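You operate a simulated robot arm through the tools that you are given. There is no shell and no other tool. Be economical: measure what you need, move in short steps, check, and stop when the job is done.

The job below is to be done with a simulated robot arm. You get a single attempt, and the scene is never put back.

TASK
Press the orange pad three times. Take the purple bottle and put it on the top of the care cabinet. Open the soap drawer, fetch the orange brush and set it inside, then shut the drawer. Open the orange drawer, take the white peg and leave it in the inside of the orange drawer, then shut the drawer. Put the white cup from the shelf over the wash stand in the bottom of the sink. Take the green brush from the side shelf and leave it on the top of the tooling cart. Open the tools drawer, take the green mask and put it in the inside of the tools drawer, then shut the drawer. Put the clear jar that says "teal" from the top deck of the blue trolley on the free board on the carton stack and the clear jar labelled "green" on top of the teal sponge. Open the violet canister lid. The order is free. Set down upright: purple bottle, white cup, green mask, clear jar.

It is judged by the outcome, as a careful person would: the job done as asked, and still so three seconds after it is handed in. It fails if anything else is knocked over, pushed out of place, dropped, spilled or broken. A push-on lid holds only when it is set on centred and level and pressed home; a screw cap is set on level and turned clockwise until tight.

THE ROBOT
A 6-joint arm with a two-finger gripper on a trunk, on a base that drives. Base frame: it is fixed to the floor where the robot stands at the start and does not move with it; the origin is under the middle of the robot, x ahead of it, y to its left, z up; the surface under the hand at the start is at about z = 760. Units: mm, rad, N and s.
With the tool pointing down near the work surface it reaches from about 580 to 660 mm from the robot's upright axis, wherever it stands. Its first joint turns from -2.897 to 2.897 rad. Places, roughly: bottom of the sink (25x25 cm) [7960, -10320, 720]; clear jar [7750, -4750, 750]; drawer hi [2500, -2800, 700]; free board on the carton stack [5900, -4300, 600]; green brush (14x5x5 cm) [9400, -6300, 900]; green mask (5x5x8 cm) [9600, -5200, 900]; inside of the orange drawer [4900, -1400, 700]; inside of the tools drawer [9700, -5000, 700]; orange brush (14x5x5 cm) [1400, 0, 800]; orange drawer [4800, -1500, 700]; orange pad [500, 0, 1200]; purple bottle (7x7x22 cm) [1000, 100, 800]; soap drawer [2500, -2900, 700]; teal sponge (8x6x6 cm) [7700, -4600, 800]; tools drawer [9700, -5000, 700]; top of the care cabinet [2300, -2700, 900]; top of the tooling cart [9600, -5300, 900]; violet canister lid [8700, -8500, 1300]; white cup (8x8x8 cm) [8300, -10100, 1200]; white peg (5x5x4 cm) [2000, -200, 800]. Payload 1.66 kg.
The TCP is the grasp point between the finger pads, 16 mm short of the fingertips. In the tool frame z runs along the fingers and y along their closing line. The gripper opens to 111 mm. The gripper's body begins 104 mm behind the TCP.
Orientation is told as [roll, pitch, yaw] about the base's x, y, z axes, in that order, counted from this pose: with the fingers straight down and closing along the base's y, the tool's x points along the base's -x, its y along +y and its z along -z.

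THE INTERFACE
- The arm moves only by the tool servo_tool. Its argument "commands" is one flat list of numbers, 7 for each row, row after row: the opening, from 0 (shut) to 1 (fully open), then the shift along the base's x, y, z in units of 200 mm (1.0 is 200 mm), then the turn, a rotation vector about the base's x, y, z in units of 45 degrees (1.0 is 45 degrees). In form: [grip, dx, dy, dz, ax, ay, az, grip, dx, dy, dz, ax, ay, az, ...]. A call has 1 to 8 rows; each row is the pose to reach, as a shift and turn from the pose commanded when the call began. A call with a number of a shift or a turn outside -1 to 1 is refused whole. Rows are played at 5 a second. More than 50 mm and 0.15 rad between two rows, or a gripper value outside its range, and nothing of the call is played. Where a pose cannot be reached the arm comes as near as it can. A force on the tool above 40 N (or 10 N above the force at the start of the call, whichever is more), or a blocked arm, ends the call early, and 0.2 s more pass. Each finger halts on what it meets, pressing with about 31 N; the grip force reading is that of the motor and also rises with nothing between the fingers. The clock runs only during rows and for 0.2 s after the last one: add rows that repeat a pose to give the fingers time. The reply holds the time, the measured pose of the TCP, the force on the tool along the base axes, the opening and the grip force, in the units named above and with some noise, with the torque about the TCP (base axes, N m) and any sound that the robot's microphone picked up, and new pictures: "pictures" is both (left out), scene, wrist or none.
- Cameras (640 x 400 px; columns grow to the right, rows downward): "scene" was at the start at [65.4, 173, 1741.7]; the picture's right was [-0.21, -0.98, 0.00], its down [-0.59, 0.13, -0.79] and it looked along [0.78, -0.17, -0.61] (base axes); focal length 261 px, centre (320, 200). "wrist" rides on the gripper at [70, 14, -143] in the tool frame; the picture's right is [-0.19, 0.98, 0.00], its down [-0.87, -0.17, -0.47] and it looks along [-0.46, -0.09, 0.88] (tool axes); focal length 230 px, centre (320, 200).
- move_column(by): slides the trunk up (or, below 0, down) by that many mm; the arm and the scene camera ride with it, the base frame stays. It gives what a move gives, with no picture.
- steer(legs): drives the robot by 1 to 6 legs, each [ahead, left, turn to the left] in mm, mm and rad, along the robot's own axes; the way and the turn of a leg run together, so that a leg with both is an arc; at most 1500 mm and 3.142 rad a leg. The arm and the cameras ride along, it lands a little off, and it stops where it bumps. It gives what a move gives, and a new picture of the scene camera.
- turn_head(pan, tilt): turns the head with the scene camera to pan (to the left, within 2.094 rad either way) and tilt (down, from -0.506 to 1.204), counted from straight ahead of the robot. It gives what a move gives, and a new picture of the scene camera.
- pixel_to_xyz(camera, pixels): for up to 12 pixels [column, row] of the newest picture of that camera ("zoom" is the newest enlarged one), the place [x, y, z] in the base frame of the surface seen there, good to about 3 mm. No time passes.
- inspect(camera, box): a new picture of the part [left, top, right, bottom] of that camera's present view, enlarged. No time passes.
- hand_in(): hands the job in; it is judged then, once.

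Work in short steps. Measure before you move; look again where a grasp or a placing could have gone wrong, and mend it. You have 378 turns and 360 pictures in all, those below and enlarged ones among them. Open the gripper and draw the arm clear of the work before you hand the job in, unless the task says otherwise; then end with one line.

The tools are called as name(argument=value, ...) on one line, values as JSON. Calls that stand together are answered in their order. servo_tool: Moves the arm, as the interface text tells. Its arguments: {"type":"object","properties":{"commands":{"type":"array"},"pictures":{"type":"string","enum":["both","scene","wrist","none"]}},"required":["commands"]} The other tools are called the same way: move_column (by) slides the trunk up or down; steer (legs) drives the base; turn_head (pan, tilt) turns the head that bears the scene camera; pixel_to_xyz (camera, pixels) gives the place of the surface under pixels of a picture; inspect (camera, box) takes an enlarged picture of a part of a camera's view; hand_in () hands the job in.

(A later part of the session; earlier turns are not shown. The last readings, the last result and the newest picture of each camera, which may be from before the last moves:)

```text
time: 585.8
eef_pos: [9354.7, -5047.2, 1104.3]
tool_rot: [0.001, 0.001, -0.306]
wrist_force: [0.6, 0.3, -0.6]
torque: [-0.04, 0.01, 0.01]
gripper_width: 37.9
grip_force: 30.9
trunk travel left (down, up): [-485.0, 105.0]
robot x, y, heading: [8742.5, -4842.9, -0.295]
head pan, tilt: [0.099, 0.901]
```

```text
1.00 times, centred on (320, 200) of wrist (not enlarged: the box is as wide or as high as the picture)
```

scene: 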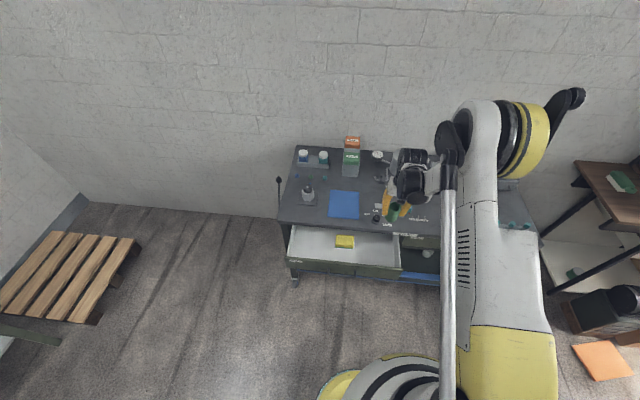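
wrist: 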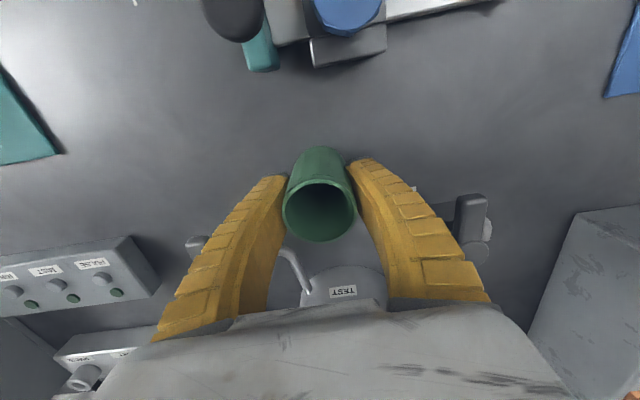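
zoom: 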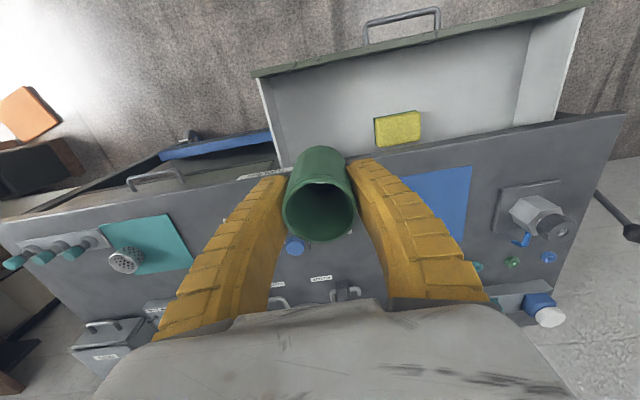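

I shift slightly left/outward and lower into the drawer.

servo_tool(commands=[0, -0.015, 0.085, 0, 0, 0, 0, 0, -0.015, 0.085, 0, 0, 0, 0], pictures="none")

move_column(by=-320)

servo_tool(commands=[0, 0, 0, -0.03, 0, 0, 0, 0, 0, 0, -0.05, 0, 0, 0, 0, 0, 0, -0.065, 0, 0, 0, 0, 0, 0, -0.075, 0, 0, 0])

```text
time: 586.4
eef_pos: [9351.0, -5031.5, 1104.4]
tool_rot: [0.001, 0.001, -0.308]
wrist_force: [0.0, -1.0, 0.1]
torque: [0.01, 0.02, -0.02]
gripper_width: 38.1
grip_force: 31.4
trunk travel left (down, up): [-485.0, 105.0]
robot x, y, heading: [8741.3, -4839.6, -0.301]
head pan, tilt: [0.099, 0.901]
```

```text
time: 589.5
eef_pos: [9352.1, -5030.6, 784.0]
tool_rot: [0.002, -0.002, -0.306]
wrist_force: [0.9, -0.4, -0.7]
torque: [-0.01, -0.03, 0.0]
gripper_width: 37.6
grip_force: 31.3
trunk travel left (down, up): [-165.0, 425.0]
robot x, y, heading: [8741.3, -4842.1, -0.302]
head pan, tilt: [0.099, 0.901]
```

```text
time: 590.5
eef_pos: [9349.7, -5030.6, 771.3]
tool_rot: [0.002, 0.0, -0.308]
wrist_force: [0.8, 1.9, 23.5]
torque: [0.21, 0.17, -0.02]
gripper_width: 38.5
grip_force: 30.8
trunk travel left (down, up): [-165.0, 425.0]
robot x, y, heading: [8738.8, -4842.8, -0.3]
head pan, tilt: [0.099, 0.901]
```

scene: 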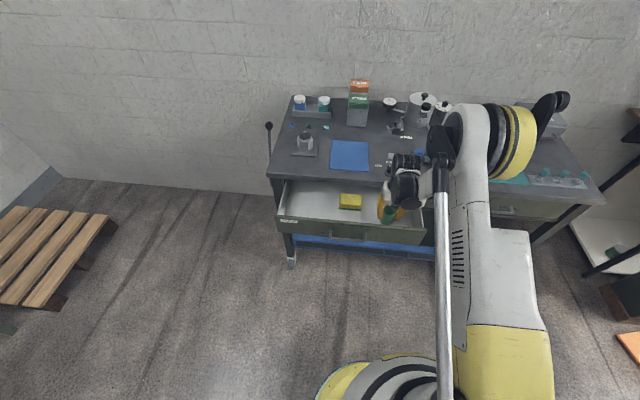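
wrist: 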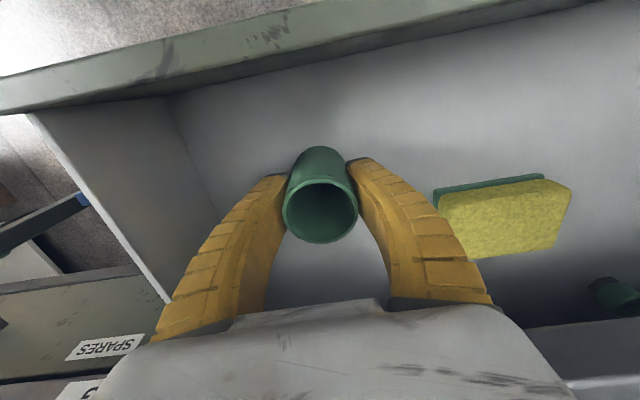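

Contact. Ease, release, and rise.

servo_tool(commands=[0, 0, 0, 0.012, 0, 0, 0, 0.5, 0, 0, 0.012, 0, 0, 0, 0.6, 0, 0, 0.012, 0, 0, 0, 0.6, 0, 0, 0.15, 0, 0, 0, 0.6, 0, 0, 0.35, 0, 0, 0, 0.6, 0, 0, 0.55, 0, 0, 0, 0.6, 0, 0, 0.75, 0, 0, 0])

move_column(by=150)

```text
time: 592.1
eef_pos: [9350.3, -5031.2, 919.1]
tool_rot: [0.002, 0.0, -0.307]
wrist_force: [-0.1, -0.9, 0.4]
torque: [-0.01, -0.01, -0.02]
gripper_width: 68.4
grip_force: 0.8
trunk travel left (down, up): [-165.0, 425.0]
robot x, y, heading: [8739.9, -4844.6, -0.3]
head pan, tilt: [0.099, 0.901]
```

scene: 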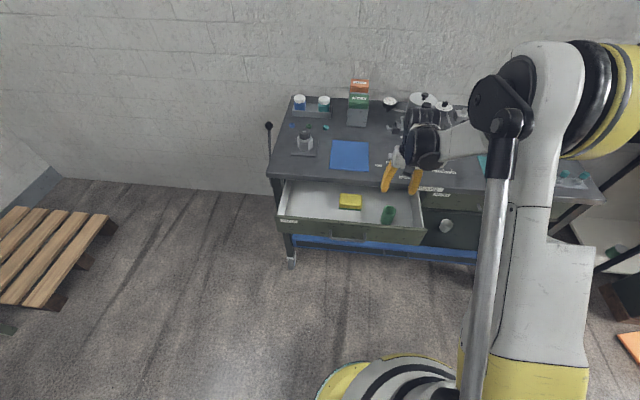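
wrist: 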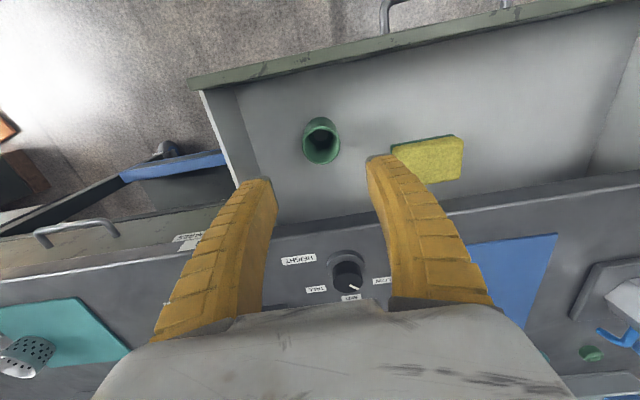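

```text
time: 593.9
eef_pos: [9350.8, -5032.3, 1068.7]
tool_rot: [0.002, 0.0, -0.307]
wrist_force: [0.1, 0.3, -0.2]
torque: [-0.06, 0.01, -0.01]
gripper_width: 68.4
grip_force: 1.2
trunk travel left (down, up): [-315.0, 275.0]
robot x, y, heading: [8741.8, -4842.9, -0.295]
head pan, tilt: [0.099, 0.901]
```

The mask stands upright. Before closing I check that it clears the cart's underside.

pixel_to_xyz(camera="wrist", pixels=[[330, 65], [320, 120], [330, 130], [205, 95], [300, 228], [130, 255], [450, 212], [320, 160], [240, 85]])

inspect(camera="scene", box=[260, 120, 480, 280])

```text
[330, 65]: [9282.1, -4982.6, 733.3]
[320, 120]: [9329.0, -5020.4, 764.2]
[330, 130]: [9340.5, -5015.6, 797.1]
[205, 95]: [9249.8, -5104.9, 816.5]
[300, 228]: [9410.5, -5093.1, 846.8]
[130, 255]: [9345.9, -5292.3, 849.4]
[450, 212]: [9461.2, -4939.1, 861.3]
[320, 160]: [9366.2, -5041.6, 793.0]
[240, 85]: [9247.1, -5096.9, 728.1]
```

```text
2.50 times, centred on (370, 200) of scene
```

zoom: 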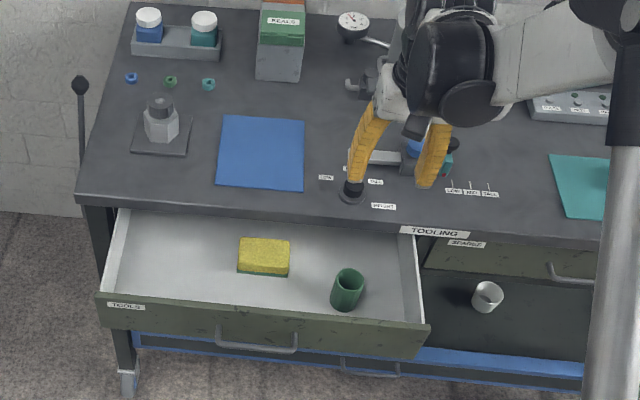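

It clears (mask top ~800, drawer rim 816). I move in front of the drawer's bar to push it shut.

steer(legs=[[-190, 0, 0], [0, 146, 0]])

move_column(by=-290)

servo_tool(commands=[0, 0, 0, 0, 0, 0, 0, 0, 0, 0, -0.02, 0, 0, 0, 0, 0, 0, -0.03, 0, 0, 0, 0, 0, 0, -0.03, 0, 0, 0])

```text
time: 596.4
eef_pos: [9213.0, -4837.1, 1069.8]
tool_rot: [0.0, 0.001, -0.309]
wrist_force: [-0.3, 0.4, 0.8]
torque: [-0.06, 0.02, 0.0]
gripper_width: 68.5
grip_force: 1.2
trunk travel left (down, up): [-315.0, 275.0]
robot x, y, heading: [8601.3, -4651.0, -0.298]
head pan, tilt: [0.099, 0.901]
```

scene: 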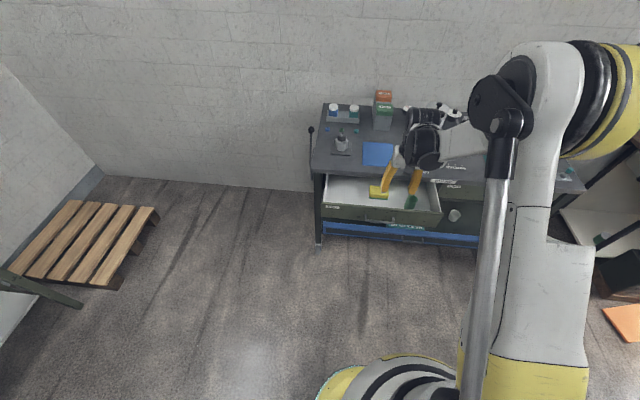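

```text
time: 599.3
eef_pos: [9213.2, -4837.6, 779.5]
tool_rot: [0.003, 0.0, -0.307]
wrist_force: [-1.6, -0.8, -0.2]
torque: [0.0, 0.0, 0.04]
gripper_width: 68.6
grip_force: 1.6
trunk travel left (down, up): [-25.0, 565.0]
robot x, y, heading: [8608.0, -4649.9, -0.298]
head pan, tilt: [0.099, 0.901]
```

```text
time: 600.3
eef_pos: [9212.3, -4837.2, 773.3]
tool_rot: [0.002, 0.0, -0.306]
wrist_force: [0.0, -0.3, 0.0]
torque: [0.0, 0.0, 0.05]
gripper_width: 0.1
grip_force: 28.6
trunk travel left (down, up): [-25.0, 565.0]
robot x, y, heading: [8602.4, -4651.9, -0.303]
head pan, tilt: [0.099, 0.901]
```

scene: 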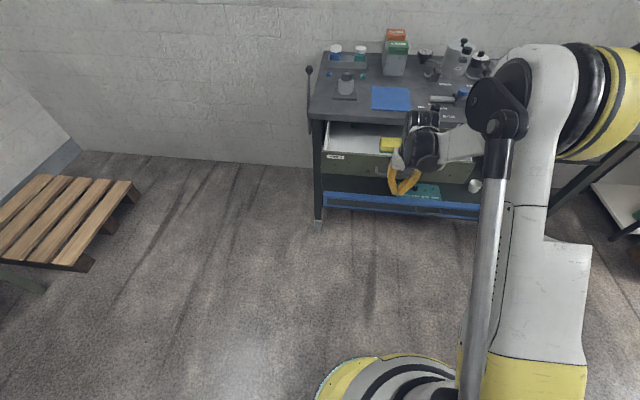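
wrist: 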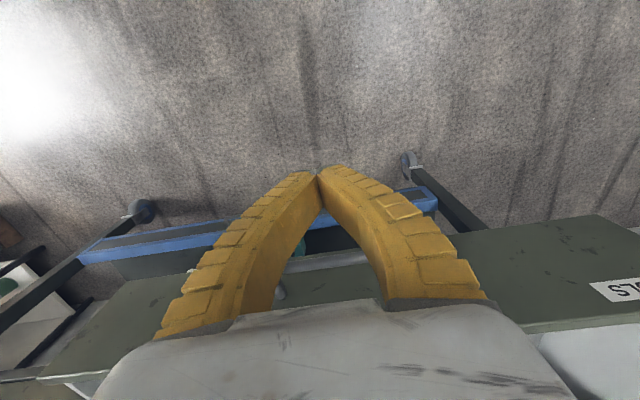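

I drive forward 203 mm, then finish with the arm.

steer(legs=[[203, 0, 0]])

servo_tool(commands=[0, 0.05, -0.016, 0, 0, 0, 0, 0, 0.09, -0.029, 0, 0, 0, 0, 0, 0.12, -0.039, 0, 0, 0, 0, 0, 0.145, -0.047, 0, 0, 0, 0, 0, 0.17, -0.055, 0, 0, 0, 0])

```text
time: 601.9
eef_pos: [9409.0, -4898.0, 771.6]
tool_rot: [0.002, 0.0, -0.306]
wrist_force: [0.2, 0.1, -0.5]
torque: [-0.02, 0.05, 0.01]
gripper_width: 0.0
grip_force: 29.4
trunk travel left (down, up): [-25.0, 565.0]
robot x, y, heading: [8800.3, -4712.4, -0.306]
head pan, tilt: [0.099, 0.901]
```

scene: 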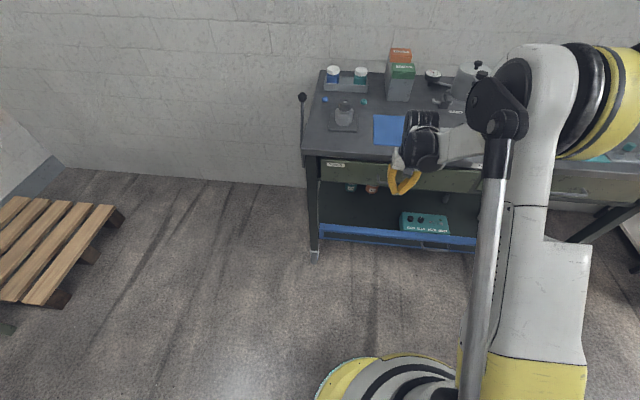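

```text
time: 603.0
eef_pos: [9432.3, -4903.8, 772.9]
tool_rot: [0.002, 0.012, -0.307]
wrist_force: [-10.2, 4.2, -0.5]
torque: [0.04, 0.07, -0.04]
gripper_width: 5.8
grip_force: 28.6
trunk travel left (down, up): [-25.0, 565.0]
robot x, y, heading: [8795.7, -4709.0, -0.301]
head pan, tilt: [0.099, 0.901]
stopped in row 5: the force on the tool passed its limit at 49 N (the readings are from after the stop); the commanded pose is now the measured one
```

scene: 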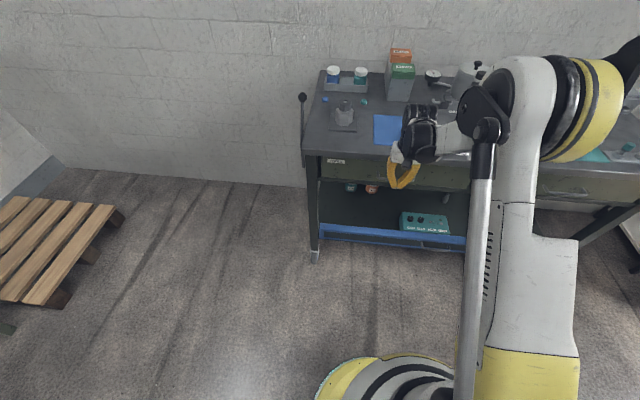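
wrist: 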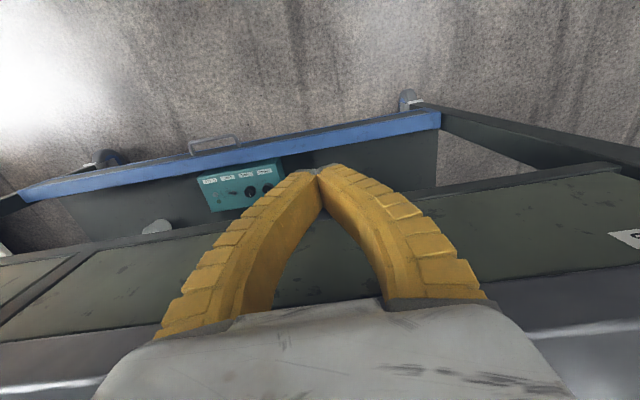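

At the expected closed position. I check the face plane (closed d≈10532).

pixel_to_xyz(camera="scene", pixels=[[350, 172], [330, 168], [440, 178], [375, 170]])

servo_tool(commands=[0, -0.15, 0.05, 0, 0, 0, 0, 0, -0.35, 0.11, 0, 0, 0, 0, 0, -0.35, 0.11, 0.2, 0, 0, 0, 0, -0.35, 0.11, 0.4, 0, 0, 0], pictures="none")

move_column(by=400)

```text
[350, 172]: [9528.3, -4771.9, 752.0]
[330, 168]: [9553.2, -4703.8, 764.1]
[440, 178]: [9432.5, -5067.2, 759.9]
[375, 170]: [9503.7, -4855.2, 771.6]
```

```text
time: 604.0
eef_pos: [9364.5, -4884.5, 852.9]
tool_rot: [0.001, 0.009, -0.306]
wrist_force: [0.4, 1.0, 0.4]
torque: [-0.03, 0.01, 0.04]
gripper_width: 0.0
grip_force: 28.7
trunk travel left (down, up): [-25.0, 565.0]
robot x, y, heading: [8800.3, -4709.7, -0.3]
head pan, tilt: [0.099, 0.901]
```

```text
time: 607.8
eef_pos: [9364.4, -4885.7, 1251.9]
tool_rot: [0.001, 0.01, -0.306]
wrist_force: [0.1, -0.3, -0.2]
torque: [-0.01, 0.04, -0.01]
gripper_width: 0.0
grip_force: 28.3
trunk travel left (down, up): [-425.0, 165.0]
robot x, y, heading: [8797.4, -4706.2, -0.303]
head pan, tilt: [0.099, 0.901]
```

The tools drawer is shut flush. Next the green brush: I slide right toward the side shelf and look.

steer(legs=[[0, -1100, 0]])

turn_head(pan=0.1, tilt=0.7)

```text
time: 613.4
eef_pos: [9059.1, -5919.6, 1250.8]
tool_rot: [0.002, 0.011, -0.285]
wrist_force: [0.0, -0.3, 0.2]
torque: [0.01, 0.0, 0.01]
gripper_width: 0.0
grip_force: 28.7
trunk travel left (down, up): [-425.0, 165.0]
robot x, y, heading: [8488.9, -5757.5, -0.281]
head pan, tilt: [0.099, 0.901]
```

scene: 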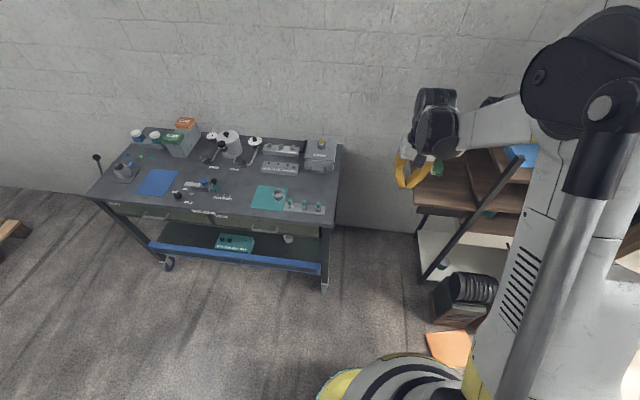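

```text
time: 614.2
eef_pos: [9058.9, -5918.0, 1251.5]
tool_rot: [0.002, 0.011, -0.282]
wrist_force: [-0.1, 0.0, 0.4]
torque: [0.04, 0.02, 0.0]
gripper_width: 0.0
grip_force: 28.7
trunk travel left (down, up): [-425.0, 165.0]
robot x, y, heading: [8485.9, -5754.6, -0.279]
head pan, tilt: [0.099, 0.7]
```

scene: 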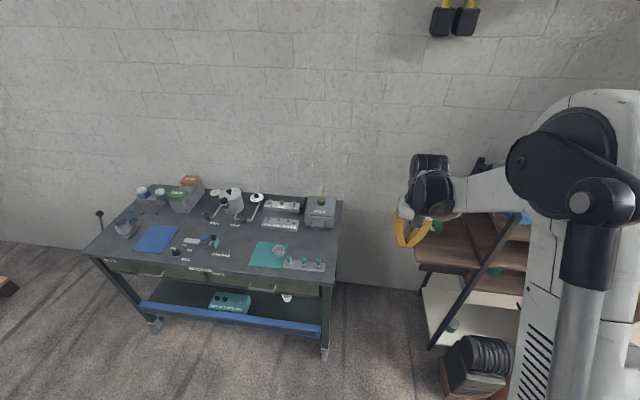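

The arm hides the brush; I use the wrist view and map the floor items.

servo_tool(commands=[0.8, 0, 0, 0, 0, 0, 0, 0.8, 0, 0, 0, 0, 0, 0], pictures="wrist")

turn_head(pan=-0.2, tilt=1.0)

```text
time: 614.8
eef_pos: [9059.5, -5919.3, 1252.2]
tool_rot: [0.002, 0.01, -0.282]
wrist_force: [0.6, -0.3, 0.8]
torque: [-0.01, -0.02, 0.03]
gripper_width: 89.7
grip_force: 0.8
trunk travel left (down, up): [-425.0, 165.0]
robot x, y, heading: [8491.8, -5755.1, -0.275]
head pan, tilt: [0.099, 0.7]
```

wrist: 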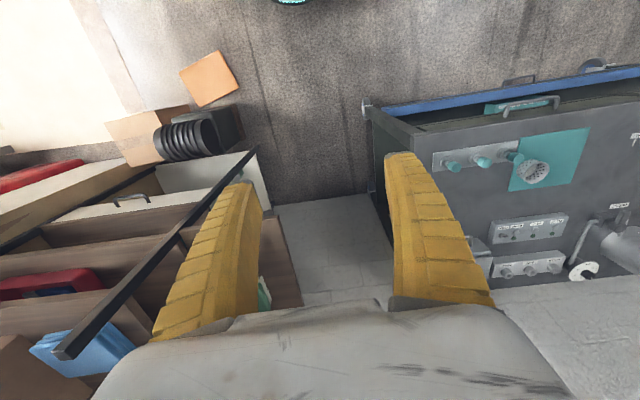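

```text
time: 615.6
eef_pos: [9060.1, -5917.7, 1252.9]
tool_rot: [0.002, 0.012, -0.283]
wrist_force: [-0.1, 0.3, -0.1]
torque: [-0.01, -0.01, 0.01]
gripper_width: 89.7
grip_force: 0.4
trunk travel left (down, up): [-425.0, 165.0]
robot x, y, heading: [8489.5, -5758.6, -0.278]
head pan, tilt: [-0.201, 1.0]
```

scene: 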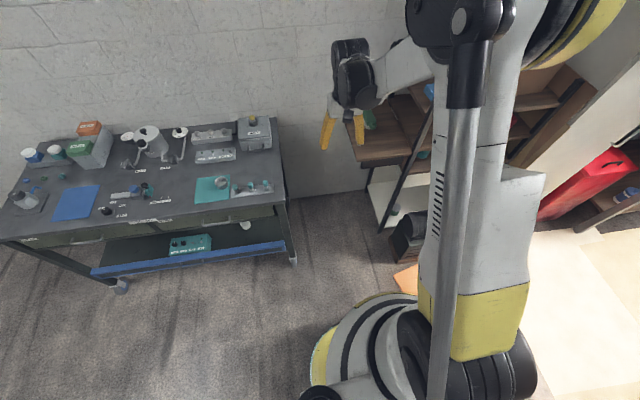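

inspect(camera="scene", box=[320, 80, 440, 180])

pixel_to_xyz(camera="scene", pixels=[[370, 120], [372, 110], [345, 155], [395, 150], [405, 278], [398, 272], [408, 290], [395, 245], [370, 200], [385, 130], [410, 140]])

```text
4.00 times, centred on (380, 130) of scene
```

zoom: 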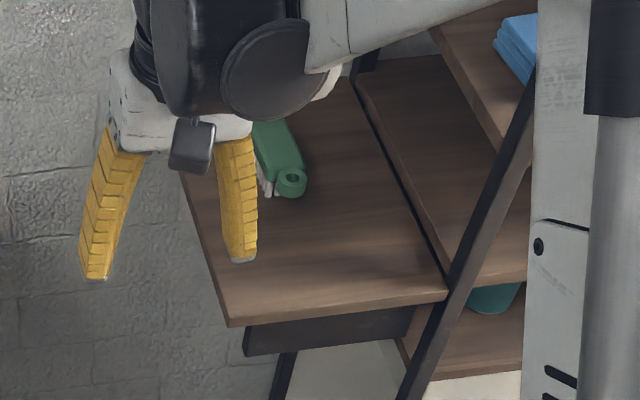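

```text
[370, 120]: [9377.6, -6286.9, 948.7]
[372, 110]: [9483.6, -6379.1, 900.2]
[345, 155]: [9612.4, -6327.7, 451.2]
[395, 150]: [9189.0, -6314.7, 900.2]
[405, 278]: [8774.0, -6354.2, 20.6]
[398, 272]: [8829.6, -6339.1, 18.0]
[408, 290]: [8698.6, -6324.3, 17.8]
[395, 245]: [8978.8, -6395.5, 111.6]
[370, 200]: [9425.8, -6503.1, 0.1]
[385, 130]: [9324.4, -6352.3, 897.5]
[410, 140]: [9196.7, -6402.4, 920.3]
```

pixel_to_xyz(camera="scene", pixels=[[293, 262], [285, 200], [280, 140], [290, 245]])

pixel_to_xyz(camera="zoom", pixels=[[291, 180], [275, 150], [265, 125], [262, 150], [290, 145], [232, 315], [445, 290], [300, 195]])

```text
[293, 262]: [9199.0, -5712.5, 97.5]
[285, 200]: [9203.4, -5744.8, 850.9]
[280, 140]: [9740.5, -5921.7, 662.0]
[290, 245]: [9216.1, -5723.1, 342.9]
```

```text
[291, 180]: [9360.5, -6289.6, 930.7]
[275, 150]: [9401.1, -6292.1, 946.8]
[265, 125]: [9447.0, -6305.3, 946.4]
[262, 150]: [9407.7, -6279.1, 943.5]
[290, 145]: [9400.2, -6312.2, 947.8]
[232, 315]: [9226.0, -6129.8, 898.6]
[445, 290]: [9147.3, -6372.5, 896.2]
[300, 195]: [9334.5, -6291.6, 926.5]
```

Brush: axis along the shelf depth, body centre ≈ (9418,-6299), top 947. I drive to (8863,-5943), clear of the floor items.

steer(legs=[[405, 0, 0], [0, -76, 0]])

servo_tool(commands=[0.8, 0, -0.22, 0, 0, 0, 0, 0.8, -0.03, -0.45, 0, 0, 0, 0, 0.8, -0.05, -0.68, 0, 0, 0, 0, 0.8, -0.07, -0.88, 0, 0, 0, 0, 0.8, -0.07, -0.96, 0, 0, 0, 0, 0.8, -0.07, -0.96, 0, 0, 0, 0])

```text
time: 618.8
eef_pos: [9436.8, -6099.8, 1251.3]
tool_rot: [0.002, 0.01, -0.275]
wrist_force: [0.3, -0.8, 0.2]
torque: [0.07, -0.01, 0.03]
gripper_width: 89.8
grip_force: 0.7
trunk travel left (down, up): [-425.0, 165.0]
robot x, y, heading: [8860.6, -5939.2, -0.266]
head pan, tilt: [-0.201, 1.0]
```

scene: 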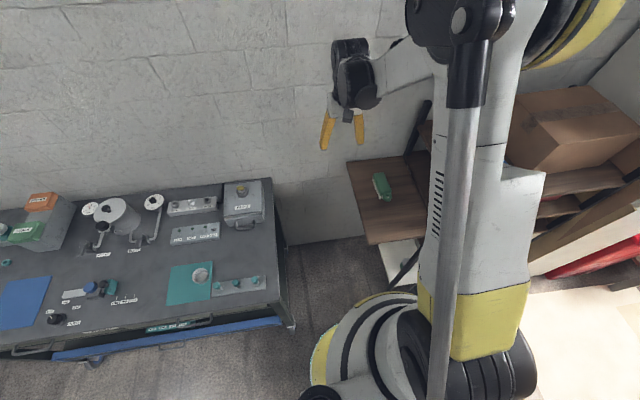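

```text
time: 620.2
eef_pos: [9423.4, -6288.4, 1251.7]
tool_rot: [0.0, 0.01, -0.274]
wrist_force: [0.2, -0.1, -0.8]
torque: [0.02, 0.0, 0.01]
gripper_width: 89.9
grip_force: 0.4
trunk travel left (down, up): [-425.0, 165.0]
robot x, y, heading: [8862.2, -5937.9, -0.27]
head pan, tilt: [-0.201, 1.0]
```

scene: 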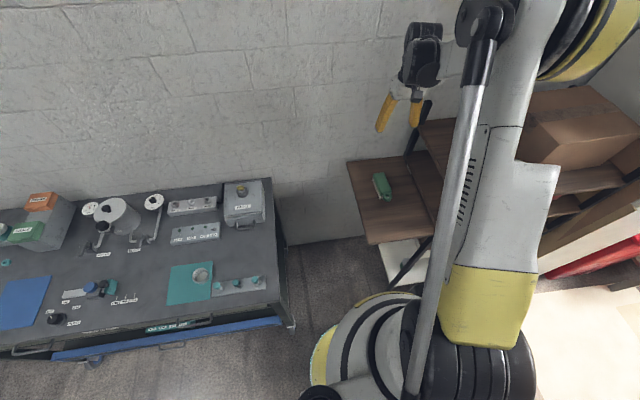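
wrist: 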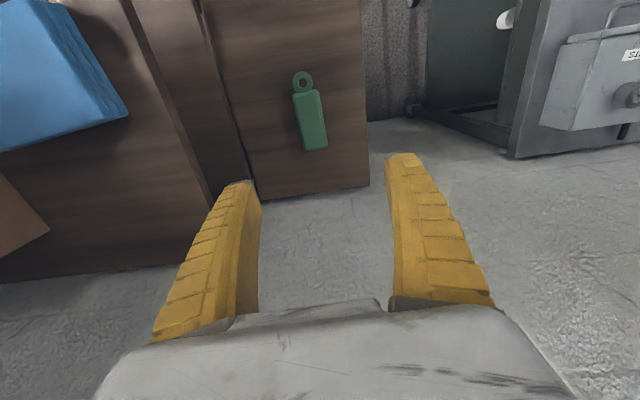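

I measure brush, and the dark post at scene (425,110).

pixel_to_xyz(camera="wrist", pixels=[[308, 95], [310, 120], [316, 145], [297, 120], [324, 118], [302, 80], [240, 150], [205, 40], [130, 20]])

pixel_to_xyz(camera="scene", pixels=[[427, 103], [422, 120], [412, 145], [425, 250], [405, 275], [430, 130]])

```text
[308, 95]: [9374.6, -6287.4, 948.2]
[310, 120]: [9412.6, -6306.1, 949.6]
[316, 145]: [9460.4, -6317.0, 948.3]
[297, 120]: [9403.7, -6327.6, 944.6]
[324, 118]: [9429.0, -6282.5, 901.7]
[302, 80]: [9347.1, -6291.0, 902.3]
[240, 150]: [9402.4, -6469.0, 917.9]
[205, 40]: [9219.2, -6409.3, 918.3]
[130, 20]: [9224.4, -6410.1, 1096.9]
```

```text
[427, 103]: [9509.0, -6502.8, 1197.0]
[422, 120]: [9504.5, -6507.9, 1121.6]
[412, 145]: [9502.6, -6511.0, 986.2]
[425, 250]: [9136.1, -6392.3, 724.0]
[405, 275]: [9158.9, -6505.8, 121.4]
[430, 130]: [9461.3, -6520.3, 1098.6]
```

Brush centre (9417,-6303), axis −0.34 rad. Lower the column 250, then align, descend and grip.

move_column(by=-250)

servo_tool(commands=[0.7, -0.03, -0.075, 0, 0, 0, -0.084, 0.7, -0.03, -0.075, -0.2, 0, 0, -0.084, 0.7, -0.03, -0.075, -0.35, 0, 0, -0.084, 0.7, -0.03, -0.075, -0.35, 0, 0, -0.084, 0, -0.03, -0.075, -0.35, 0, 0, -0.084, 0, -0.03, -0.075, -0.35, 0, 0, -0.084, 0, -0.03, -0.075, -0.35, 0, 0, -0.084], pictures="wrist")

```text
time: 622.7
eef_pos: [9424.0, -6289.0, 1001.8]
tool_rot: [0.001, 0.012, -0.276]
wrist_force: [-0.2, -0.1, 0.1]
torque: [0.01, -0.02, 0.0]
gripper_width: 90.1
grip_force: 1.1
trunk travel left (down, up): [-175.0, 415.0]
robot x, y, heading: [8865.2, -5939.0, -0.267]
head pan, tilt: [-0.201, 1.0]
```

```text
time: 624.3
eef_pos: [9417.7, -6304.9, 932.0]
tool_rot: [0.002, 0.011, -0.339]
wrist_force: [1.4, -0.3, 6.9]
torque: [0.04, -0.03, 0.2]
gripper_width: 47.0
grip_force: 31.0
trunk travel left (down, up): [-175.0, 415.0]
robot x, y, heading: [8864.9, -5940.4, -0.274]
head pan, tilt: [-0.201, 1.0]
```

wrist: 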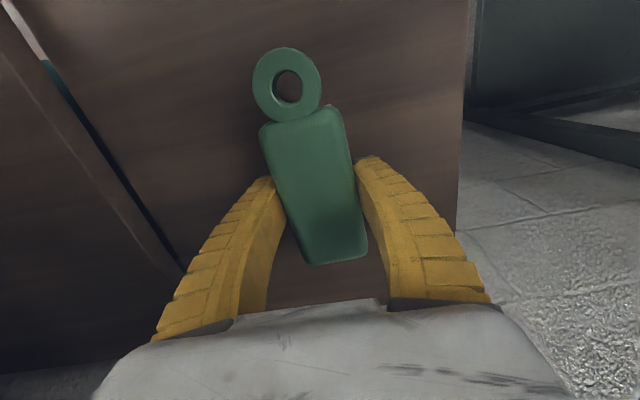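

Gripped. Lift and move over in front of the cart.

move_column(by=280)

steer(legs=[[-250, 0, 0], [0, 780, 0]])

turn_head(pan=0.0, tilt=0.8)

```text
time: 627.2
eef_pos: [9417.8, -6304.5, 1210.3]
tool_rot: [0.001, 0.011, -0.339]
wrist_force: [-0.6, -0.5, -1.6]
torque: [0.01, 0.0, 0.02]
gripper_width: 46.5
grip_force: 31.0
trunk travel left (down, up): [-455.0, 135.0]
robot x, y, heading: [8867.5, -5940.2, -0.269]
head pan, tilt: [-0.201, 1.0]
```

```text
time: 632.8
eef_pos: [9388.3, -5475.2, 1210.6]
tool_rot: [-0.001, 0.011, -0.344]
wrist_force: [0.2, 0.7, -1.3]
torque: [0.0, 0.02, 0.04]
gripper_width: 45.9
grip_force: 30.5
trunk travel left (down, up): [-455.0, 135.0]
robot x, y, heading: [8839.5, -5111.0, -0.271]
head pan, tilt: [-0.201, 1.0]
```

scene: 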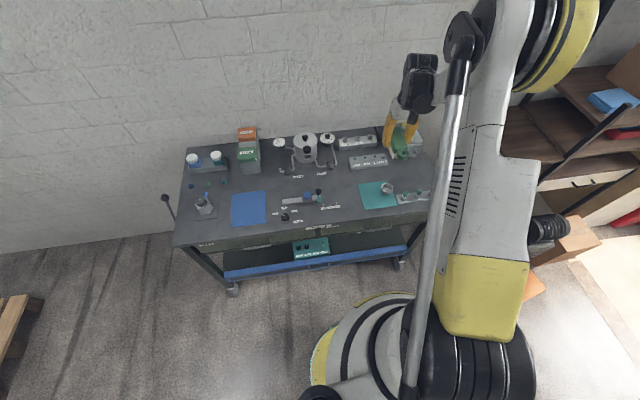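

```text
time: 633.6
eef_pos: [9388.2, -5476.3, 1210.5]
tool_rot: [0.002, 0.01, -0.344]
wrist_force: [0.3, -0.9, -1.1]
torque: [0.01, 0.0, 0.03]
gripper_width: 46.3
grip_force: 31.0
trunk travel left (down, up): [-455.0, 135.0]
robot x, y, heading: [8834.4, -5112.0, -0.277]
head pan, tilt: [0.0, 0.799]
```

scene: 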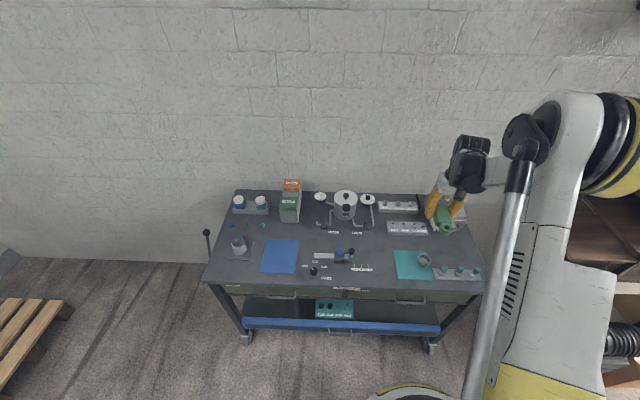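

inspect(camera="scene", box=[220, 180, 480, 310])

pixel_to_xyz(camera="scene", pixels=[[378, 253], [378, 240], [365, 245], [392, 243], [378, 272], [365, 280], [395, 262], [345, 285], [310, 245], [308, 230], [255, 230]])

```text
2.46 times, centred on (350, 245) of scene
```

zoom: 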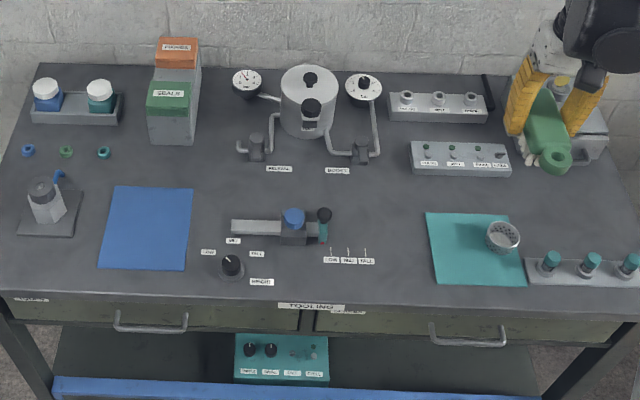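

```text
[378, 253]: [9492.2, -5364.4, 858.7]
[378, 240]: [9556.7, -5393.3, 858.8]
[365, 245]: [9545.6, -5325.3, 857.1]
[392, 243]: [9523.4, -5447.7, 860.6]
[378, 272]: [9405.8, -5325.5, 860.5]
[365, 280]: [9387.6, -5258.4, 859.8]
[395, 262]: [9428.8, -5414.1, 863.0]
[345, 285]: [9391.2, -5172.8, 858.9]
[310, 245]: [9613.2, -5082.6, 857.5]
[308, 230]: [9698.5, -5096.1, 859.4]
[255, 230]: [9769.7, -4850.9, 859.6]
```

I'll lay the brush at about (9508,-5352), between the lever labels and the teal mat. Drive 70 ahead and shift the arm over.

steer(legs=[[70, 0, 0]])

servo_tool(commands=[0, 0.06, 0.2, 0, 0, 0, 0, 0, 0.13, 0.4, 0, 0, 0, 0, 0, 0.2, 0.58, 0, 0, 0, 0, 0, 0.265, 0.715, 0, 0, 0, 0, 0, 0.265, 0.715, 0, 0, 0, 0], pictures="wrist")

```text
time: 634.6
eef_pos: [9456.6, -5495.1, 1210.2]
tool_rot: [0.0, 0.012, -0.344]
wrist_force: [0.4, 0.0, -1.4]
torque: [0.03, 0.05, -0.03]
gripper_width: 46.1
grip_force: 31.1
trunk travel left (down, up): [-455.0, 135.0]
robot x, y, heading: [8905.2, -5126.2, -0.267]
head pan, tilt: [0.0, 0.799]
```

scene: 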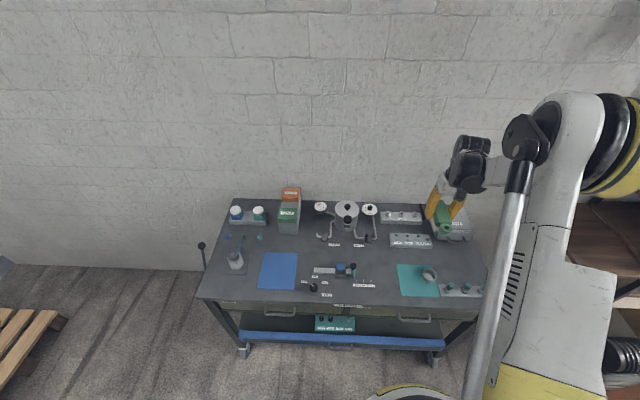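

```text
time: 635.8
eef_pos: [9508.1, -5350.4, 1211.1]
tool_rot: [0.001, 0.011, -0.343]
wrist_force: [-0.6, -0.2, -1.7]
torque: [0.04, -0.03, 0.0]
gripper_width: 46.0
grip_force: 31.0
trunk travel left (down, up): [-455.0, 135.0]
robot x, y, heading: [8901.2, -5130.1, -0.272]
head pan, tilt: [0.0, 0.799]
```

wrist: 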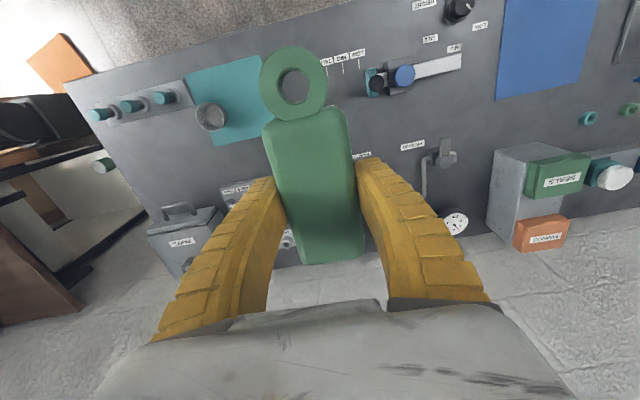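

Lower by 270 and check alignment before touching.

move_column(by=-270)

inspect(camera="wrist", box=[0, 0, 640, 400])

inspect(camera="scene", box=[300, 100, 500, 260])

```text
time: 638.5
eef_pos: [9507.9, -5351.2, 941.9]
tool_rot: [0.002, 0.011, -0.346]
wrist_force: [0.2, -0.1, -0.5]
torque: [0.02, 0.01, 0.01]
gripper_width: 46.0
grip_force: 30.9
trunk travel left (down, up): [-185.0, 405.0]
robot x, y, heading: [8903.4, -5129.2, -0.271]
head pan, tilt: [0.0, 0.799]
```

```text
1.00 times, centred on (320, 200) of wrist (not enlarged: the box is as wide or as high as the picture)
```

zoom: 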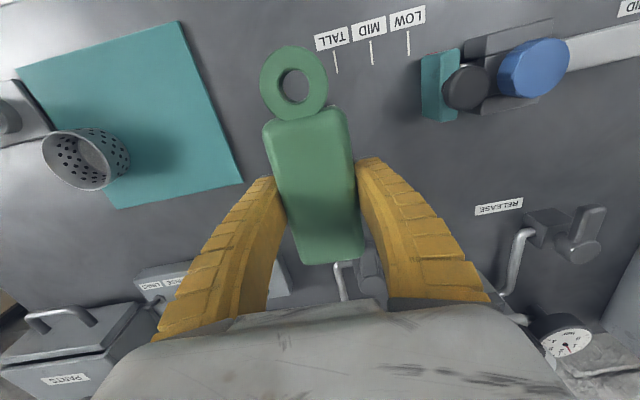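

```text
2.50 times, centred on (400, 180) of scene
```

zoom: 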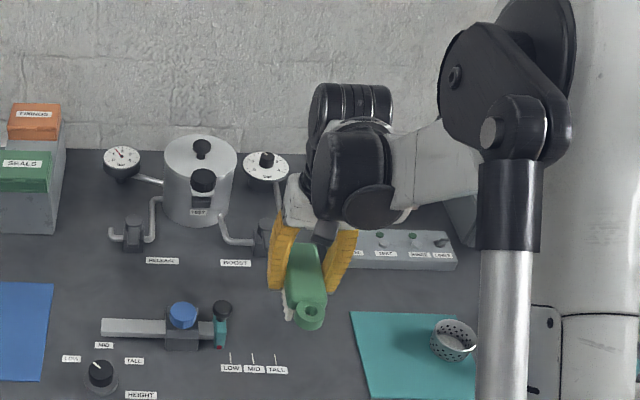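

Clear all round. I lower to contact.

servo_tool(commands=[0, 0, 0, -0.12, 0, 0, 0, 0, 0, 0, -0.22, 0, 0, 0, 0, 0, 0, -0.25, 0, 0, 0, 0, 0, 0, -0.265, 0, 0, 0, 0, 0, 0, -0.28, 0, 0, 0], pictures="none")

```text
time: 639.7
eef_pos: [9508.3, -5351.3, 885.1]
tool_rot: [0.0, 0.013, -0.345]
wrist_force: [1.6, -3.1, 9.5]
torque: [0.02, 0.12, 0.04]
gripper_width: 51.0
grip_force: 31.6
trunk travel left (down, up): [-185.0, 405.0]
robot x, y, heading: [8904.0, -5126.9, -0.274]
head pan, tilt: [0.0, 0.799]
```

Contact. Release and rise.

servo_tool(commands=[0.6, 0, 0, 0.01, 0, 0, 0, 0.65, 0, 0, 0.01, 0, 0, 0, 0.65, 0, 0, 0.15, 0, 0, 0, 0.65, 0, 0, 0.35, 0, 0, 0, 0.65, 0, 0, 0.55, 0, 0, 0, 0.65, 0, 0, 0.75, 0, 0, 0])

move_column(by=300)

```text
time: 641.1
eef_pos: [9506.9, -5351.1, 1034.5]
tool_rot: [0.001, 0.011, -0.342]
wrist_force: [0.3, -0.2, 0.0]
torque: [0.0, -0.02, 0.02]
gripper_width: 73.8
grip_force: 1.7
trunk travel left (down, up): [-185.0, 405.0]
robot x, y, heading: [8906.6, -5127.4, -0.277]
head pan, tilt: [0.0, 0.799]
```

scene: 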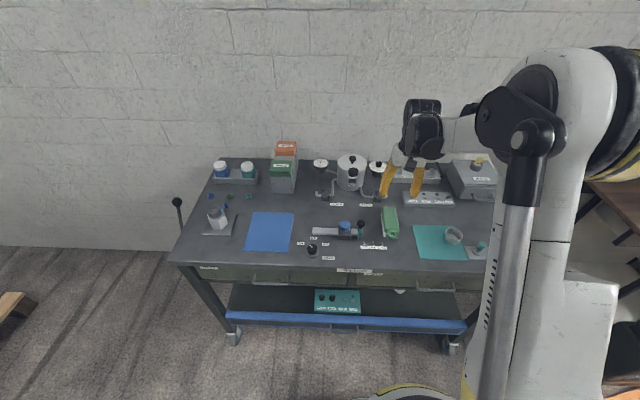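
wrist: 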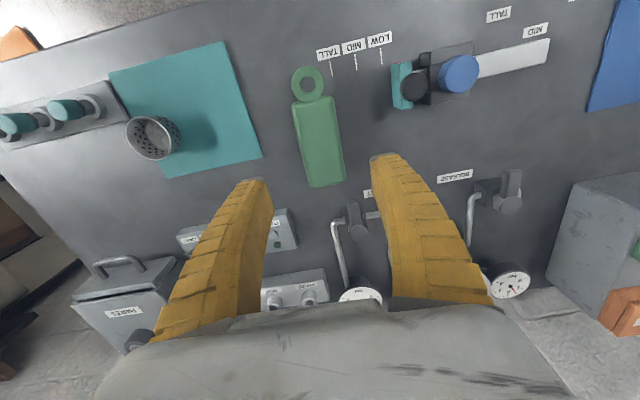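

```text
time: 644.1
eef_pos: [9506.9, -5350.5, 1333.4]
tool_rot: [0.002, 0.011, -0.345]
wrist_force: [0.1, 0.4, 0.3]
torque: [0.0, -0.02, 0.01]
gripper_width: 73.9
grip_force: 1.1
trunk travel left (down, up): [-485.0, 105.0]
robot x, y, heading: [8900.4, -5126.7, -0.275]
head pan, tilt: [0.0, 0.799]
```

The brush lies on the cart. Now toward the last area: back off, turn right and look.

steer(legs=[[-450, 0, 0], [0, 0, -1.5]])

turn_head(pan=0.15, tilt=0.35)

```text
time: 650.5
eef_pos: [8296.9, -5628.3, 1334.2]
tool_rot: [0.001, 0.011, -1.837]
wrist_force: [0.1, -0.5, 0.4]
torque: [-0.02, 0.0, 0.0]
gripper_width: 73.4
grip_force: 0.9
trunk travel left (down, up): [-485.0, 105.0]
robot x, y, heading: [8477.3, -5009.1, -1.764]
head pan, tilt: [0.0, 0.799]
```

scene: 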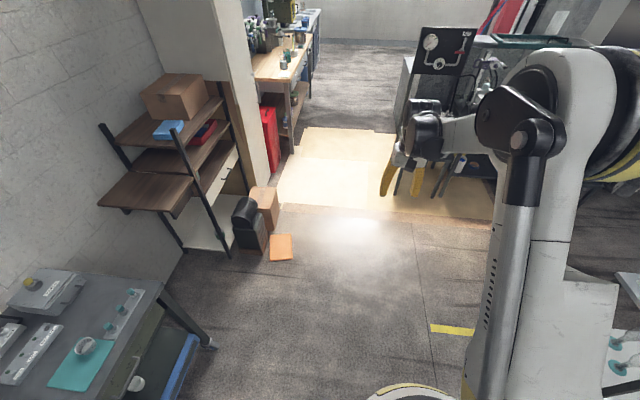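

```text
time: 651.4
eef_pos: [8296.9, -5628.8, 1333.4]
tool_rot: [0.0, 0.01, -1.838]
wrist_force: [-0.5, 0.2, 0.7]
torque: [-0.01, 0.01, 0.01]
gripper_width: 73.8
grip_force: 0.8
trunk travel left (down, up): [-485.0, 105.0]
robot x, y, heading: [8469.8, -5008.5, -1.771]
head pan, tilt: [0.15, 0.351]
```

scene: 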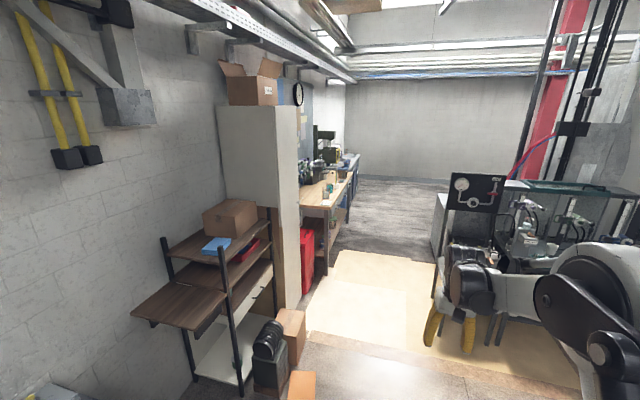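

I measure the passage: floor mat height, bench corner, machine.

pixel_to_xyz(camera="scene", pixels=[[370, 300], [350, 350], [320, 330], [380, 240], [325, 270], [440, 300], [445, 220], [325, 200], [345, 180], [330, 165], [305, 285], [365, 195]])

inspect(camera="scene", box=[280, 90, 420, 260])

```text
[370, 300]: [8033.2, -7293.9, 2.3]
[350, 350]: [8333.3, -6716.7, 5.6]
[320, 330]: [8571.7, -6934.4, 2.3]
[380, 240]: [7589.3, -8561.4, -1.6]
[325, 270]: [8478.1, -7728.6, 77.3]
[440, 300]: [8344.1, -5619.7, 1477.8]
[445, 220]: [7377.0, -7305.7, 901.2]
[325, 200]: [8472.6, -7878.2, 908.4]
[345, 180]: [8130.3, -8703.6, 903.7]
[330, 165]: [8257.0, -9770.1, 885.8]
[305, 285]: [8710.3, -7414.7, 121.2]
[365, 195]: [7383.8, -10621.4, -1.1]
```

```text
2.35 times, centred on (350, 175) of scene
```

zoom: 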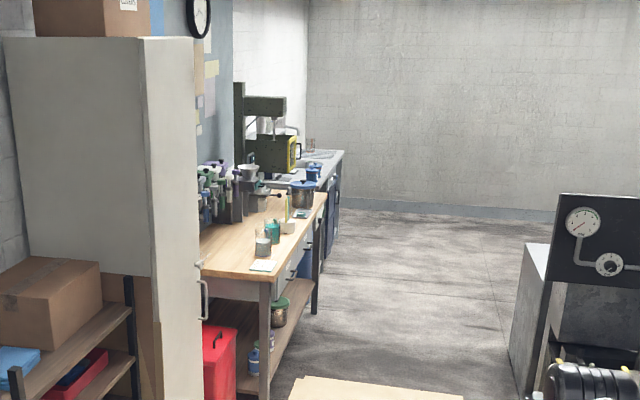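

The passage is free. I drive straight through it.

steer(legs=[[1400, 0, 0], [1250, 0, -0.1]])

turn_head(pan=0.6, tilt=0.4)

```text
time: 664.3
eef_pos: [7705.5, -8198.3, 1334.6]
tool_rot: [0.003, 0.011, -1.914]
wrist_force: [0.0, -0.4, 0.7]
torque: [0.02, 0.0, -0.02]
gripper_width: 73.7
grip_force: 0.6
trunk travel left (down, up): [-485.0, 105.0]
robot x, y, heading: [7925.2, -7595.3, -1.841]
head pan, tilt: [0.15, 0.351]
```

scene: 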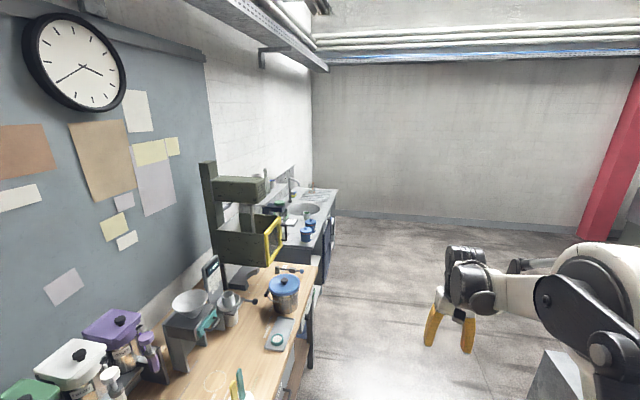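

```text
time: 665.2
eef_pos: [7703.7, -8197.6, 1333.7]
tool_rot: [0.001, 0.011, -1.914]
wrist_force: [0.4, -0.1, 0.6]
torque: [0.03, -0.01, -0.01]
gripper_width: 73.8
grip_force: 1.4
trunk travel left (down, up): [-485.0, 105.0]
robot x, y, heading: [7925.5, -7595.6, -1.845]
head pan, tilt: [0.6, 0.4]
```

scene: 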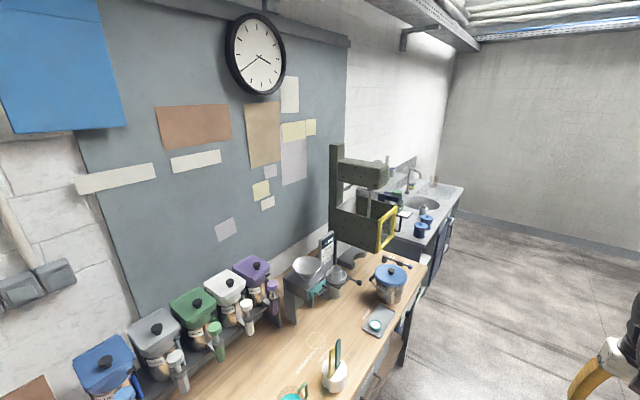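

The canisters stand on the bench; the violet one is at (253,275). I zoom and measure.

inspect(camera="scene", box=[180, 240, 340, 340])

pixel_to_xyz(camera="zoom", pixels=[[290, 85], [260, 100], [330, 100], [290, 110], [290, 68], [280, 140], [365, 190], [365, 230], [190, 170], [440, 270], [250, 85], [320, 80]])

```text
4.00 times, centred on (260, 290) of scene
```

zoom: 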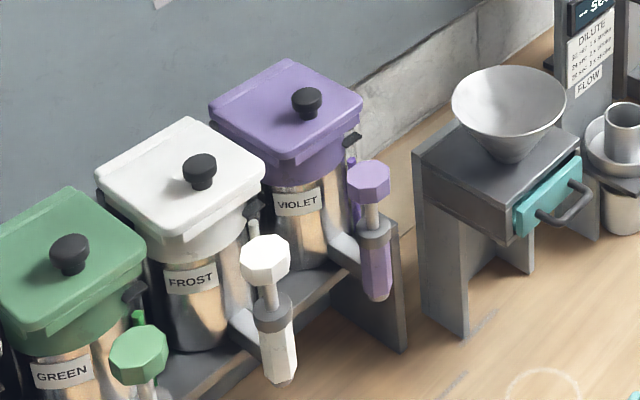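

```text
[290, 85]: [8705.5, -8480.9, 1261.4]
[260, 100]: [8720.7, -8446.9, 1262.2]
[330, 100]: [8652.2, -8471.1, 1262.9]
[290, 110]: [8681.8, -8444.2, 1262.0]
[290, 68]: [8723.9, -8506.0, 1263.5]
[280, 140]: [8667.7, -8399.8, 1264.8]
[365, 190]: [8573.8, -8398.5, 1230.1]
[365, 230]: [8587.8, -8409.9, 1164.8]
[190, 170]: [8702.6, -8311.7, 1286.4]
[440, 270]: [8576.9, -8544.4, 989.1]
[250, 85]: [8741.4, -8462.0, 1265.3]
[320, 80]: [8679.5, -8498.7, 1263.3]
```

It looks like a hinged lid with a black knob. I move nearer, facing the bench, for a closer look.

move_column(by=100)

steer(legs=[[585, 0, 0], [0, 0, 1.535]])

turn_head(pan=0.0, tilt=0.6)

```text
time: 666.5
eef_pos: [7704.7, -8197.6, 1433.4]
tool_rot: [0.003, 0.01, -1.913]
wrist_force: [-0.2, 0.4, 0.1]
torque: [0.01, 0.01, 0.01]
gripper_width: 73.8
grip_force: 1.1
trunk travel left (down, up): [-585.0, 5.0]
robot x, y, heading: [7929.6, -7594.2, -1.841]
head pan, tilt: [0.6, 0.4]
```

```text
time: 673.6
eef_pos: [8366.6, -8405.8, 1434.0]
tool_rot: [0.0, 0.01, -0.374]
wrist_force: [-0.3, -0.3, 0.8]
torque: [-0.01, 0.01, 0.01]
gripper_width: 73.6
grip_force: 1.2
trunk travel left (down, up): [-585.0, 5.0]
robot x, y, heading: [7772.0, -8168.2, -0.303]
head pan, tilt: [0.6, 0.4]
```

scene: 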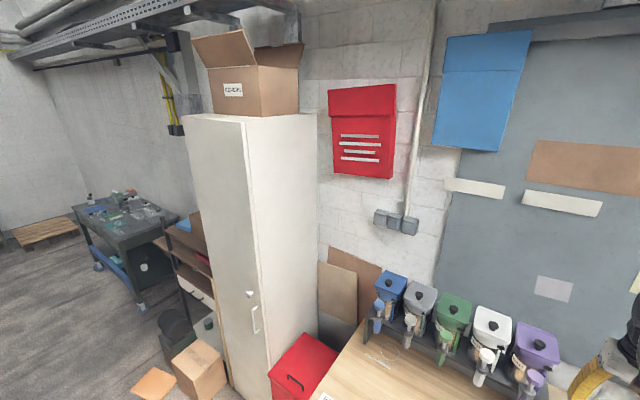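

```text
time: 674.6
eef_pos: [8367.5, -8405.8, 1433.7]
tool_rot: [-0.002, 0.011, -0.373]
wrist_force: [-0.5, 0.1, 0.0]
torque: [-0.01, 0.01, 0.04]
gripper_width: 73.9
grip_force: 1.0
trunk travel left (down, up): [-585.0, 5.0]
robot x, y, heading: [7766.9, -8165.1, -0.307]
head pan, tilt: [0.0, 0.6]
```

scene: 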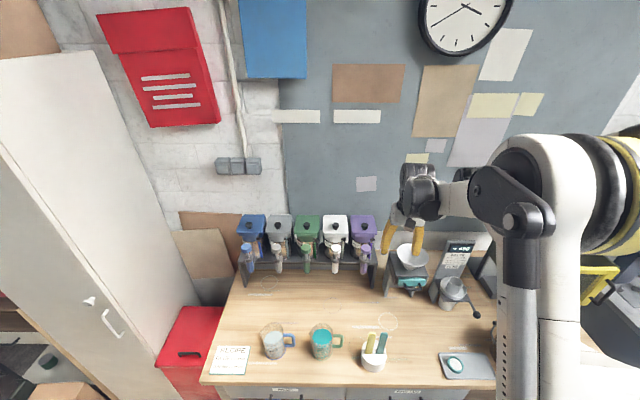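

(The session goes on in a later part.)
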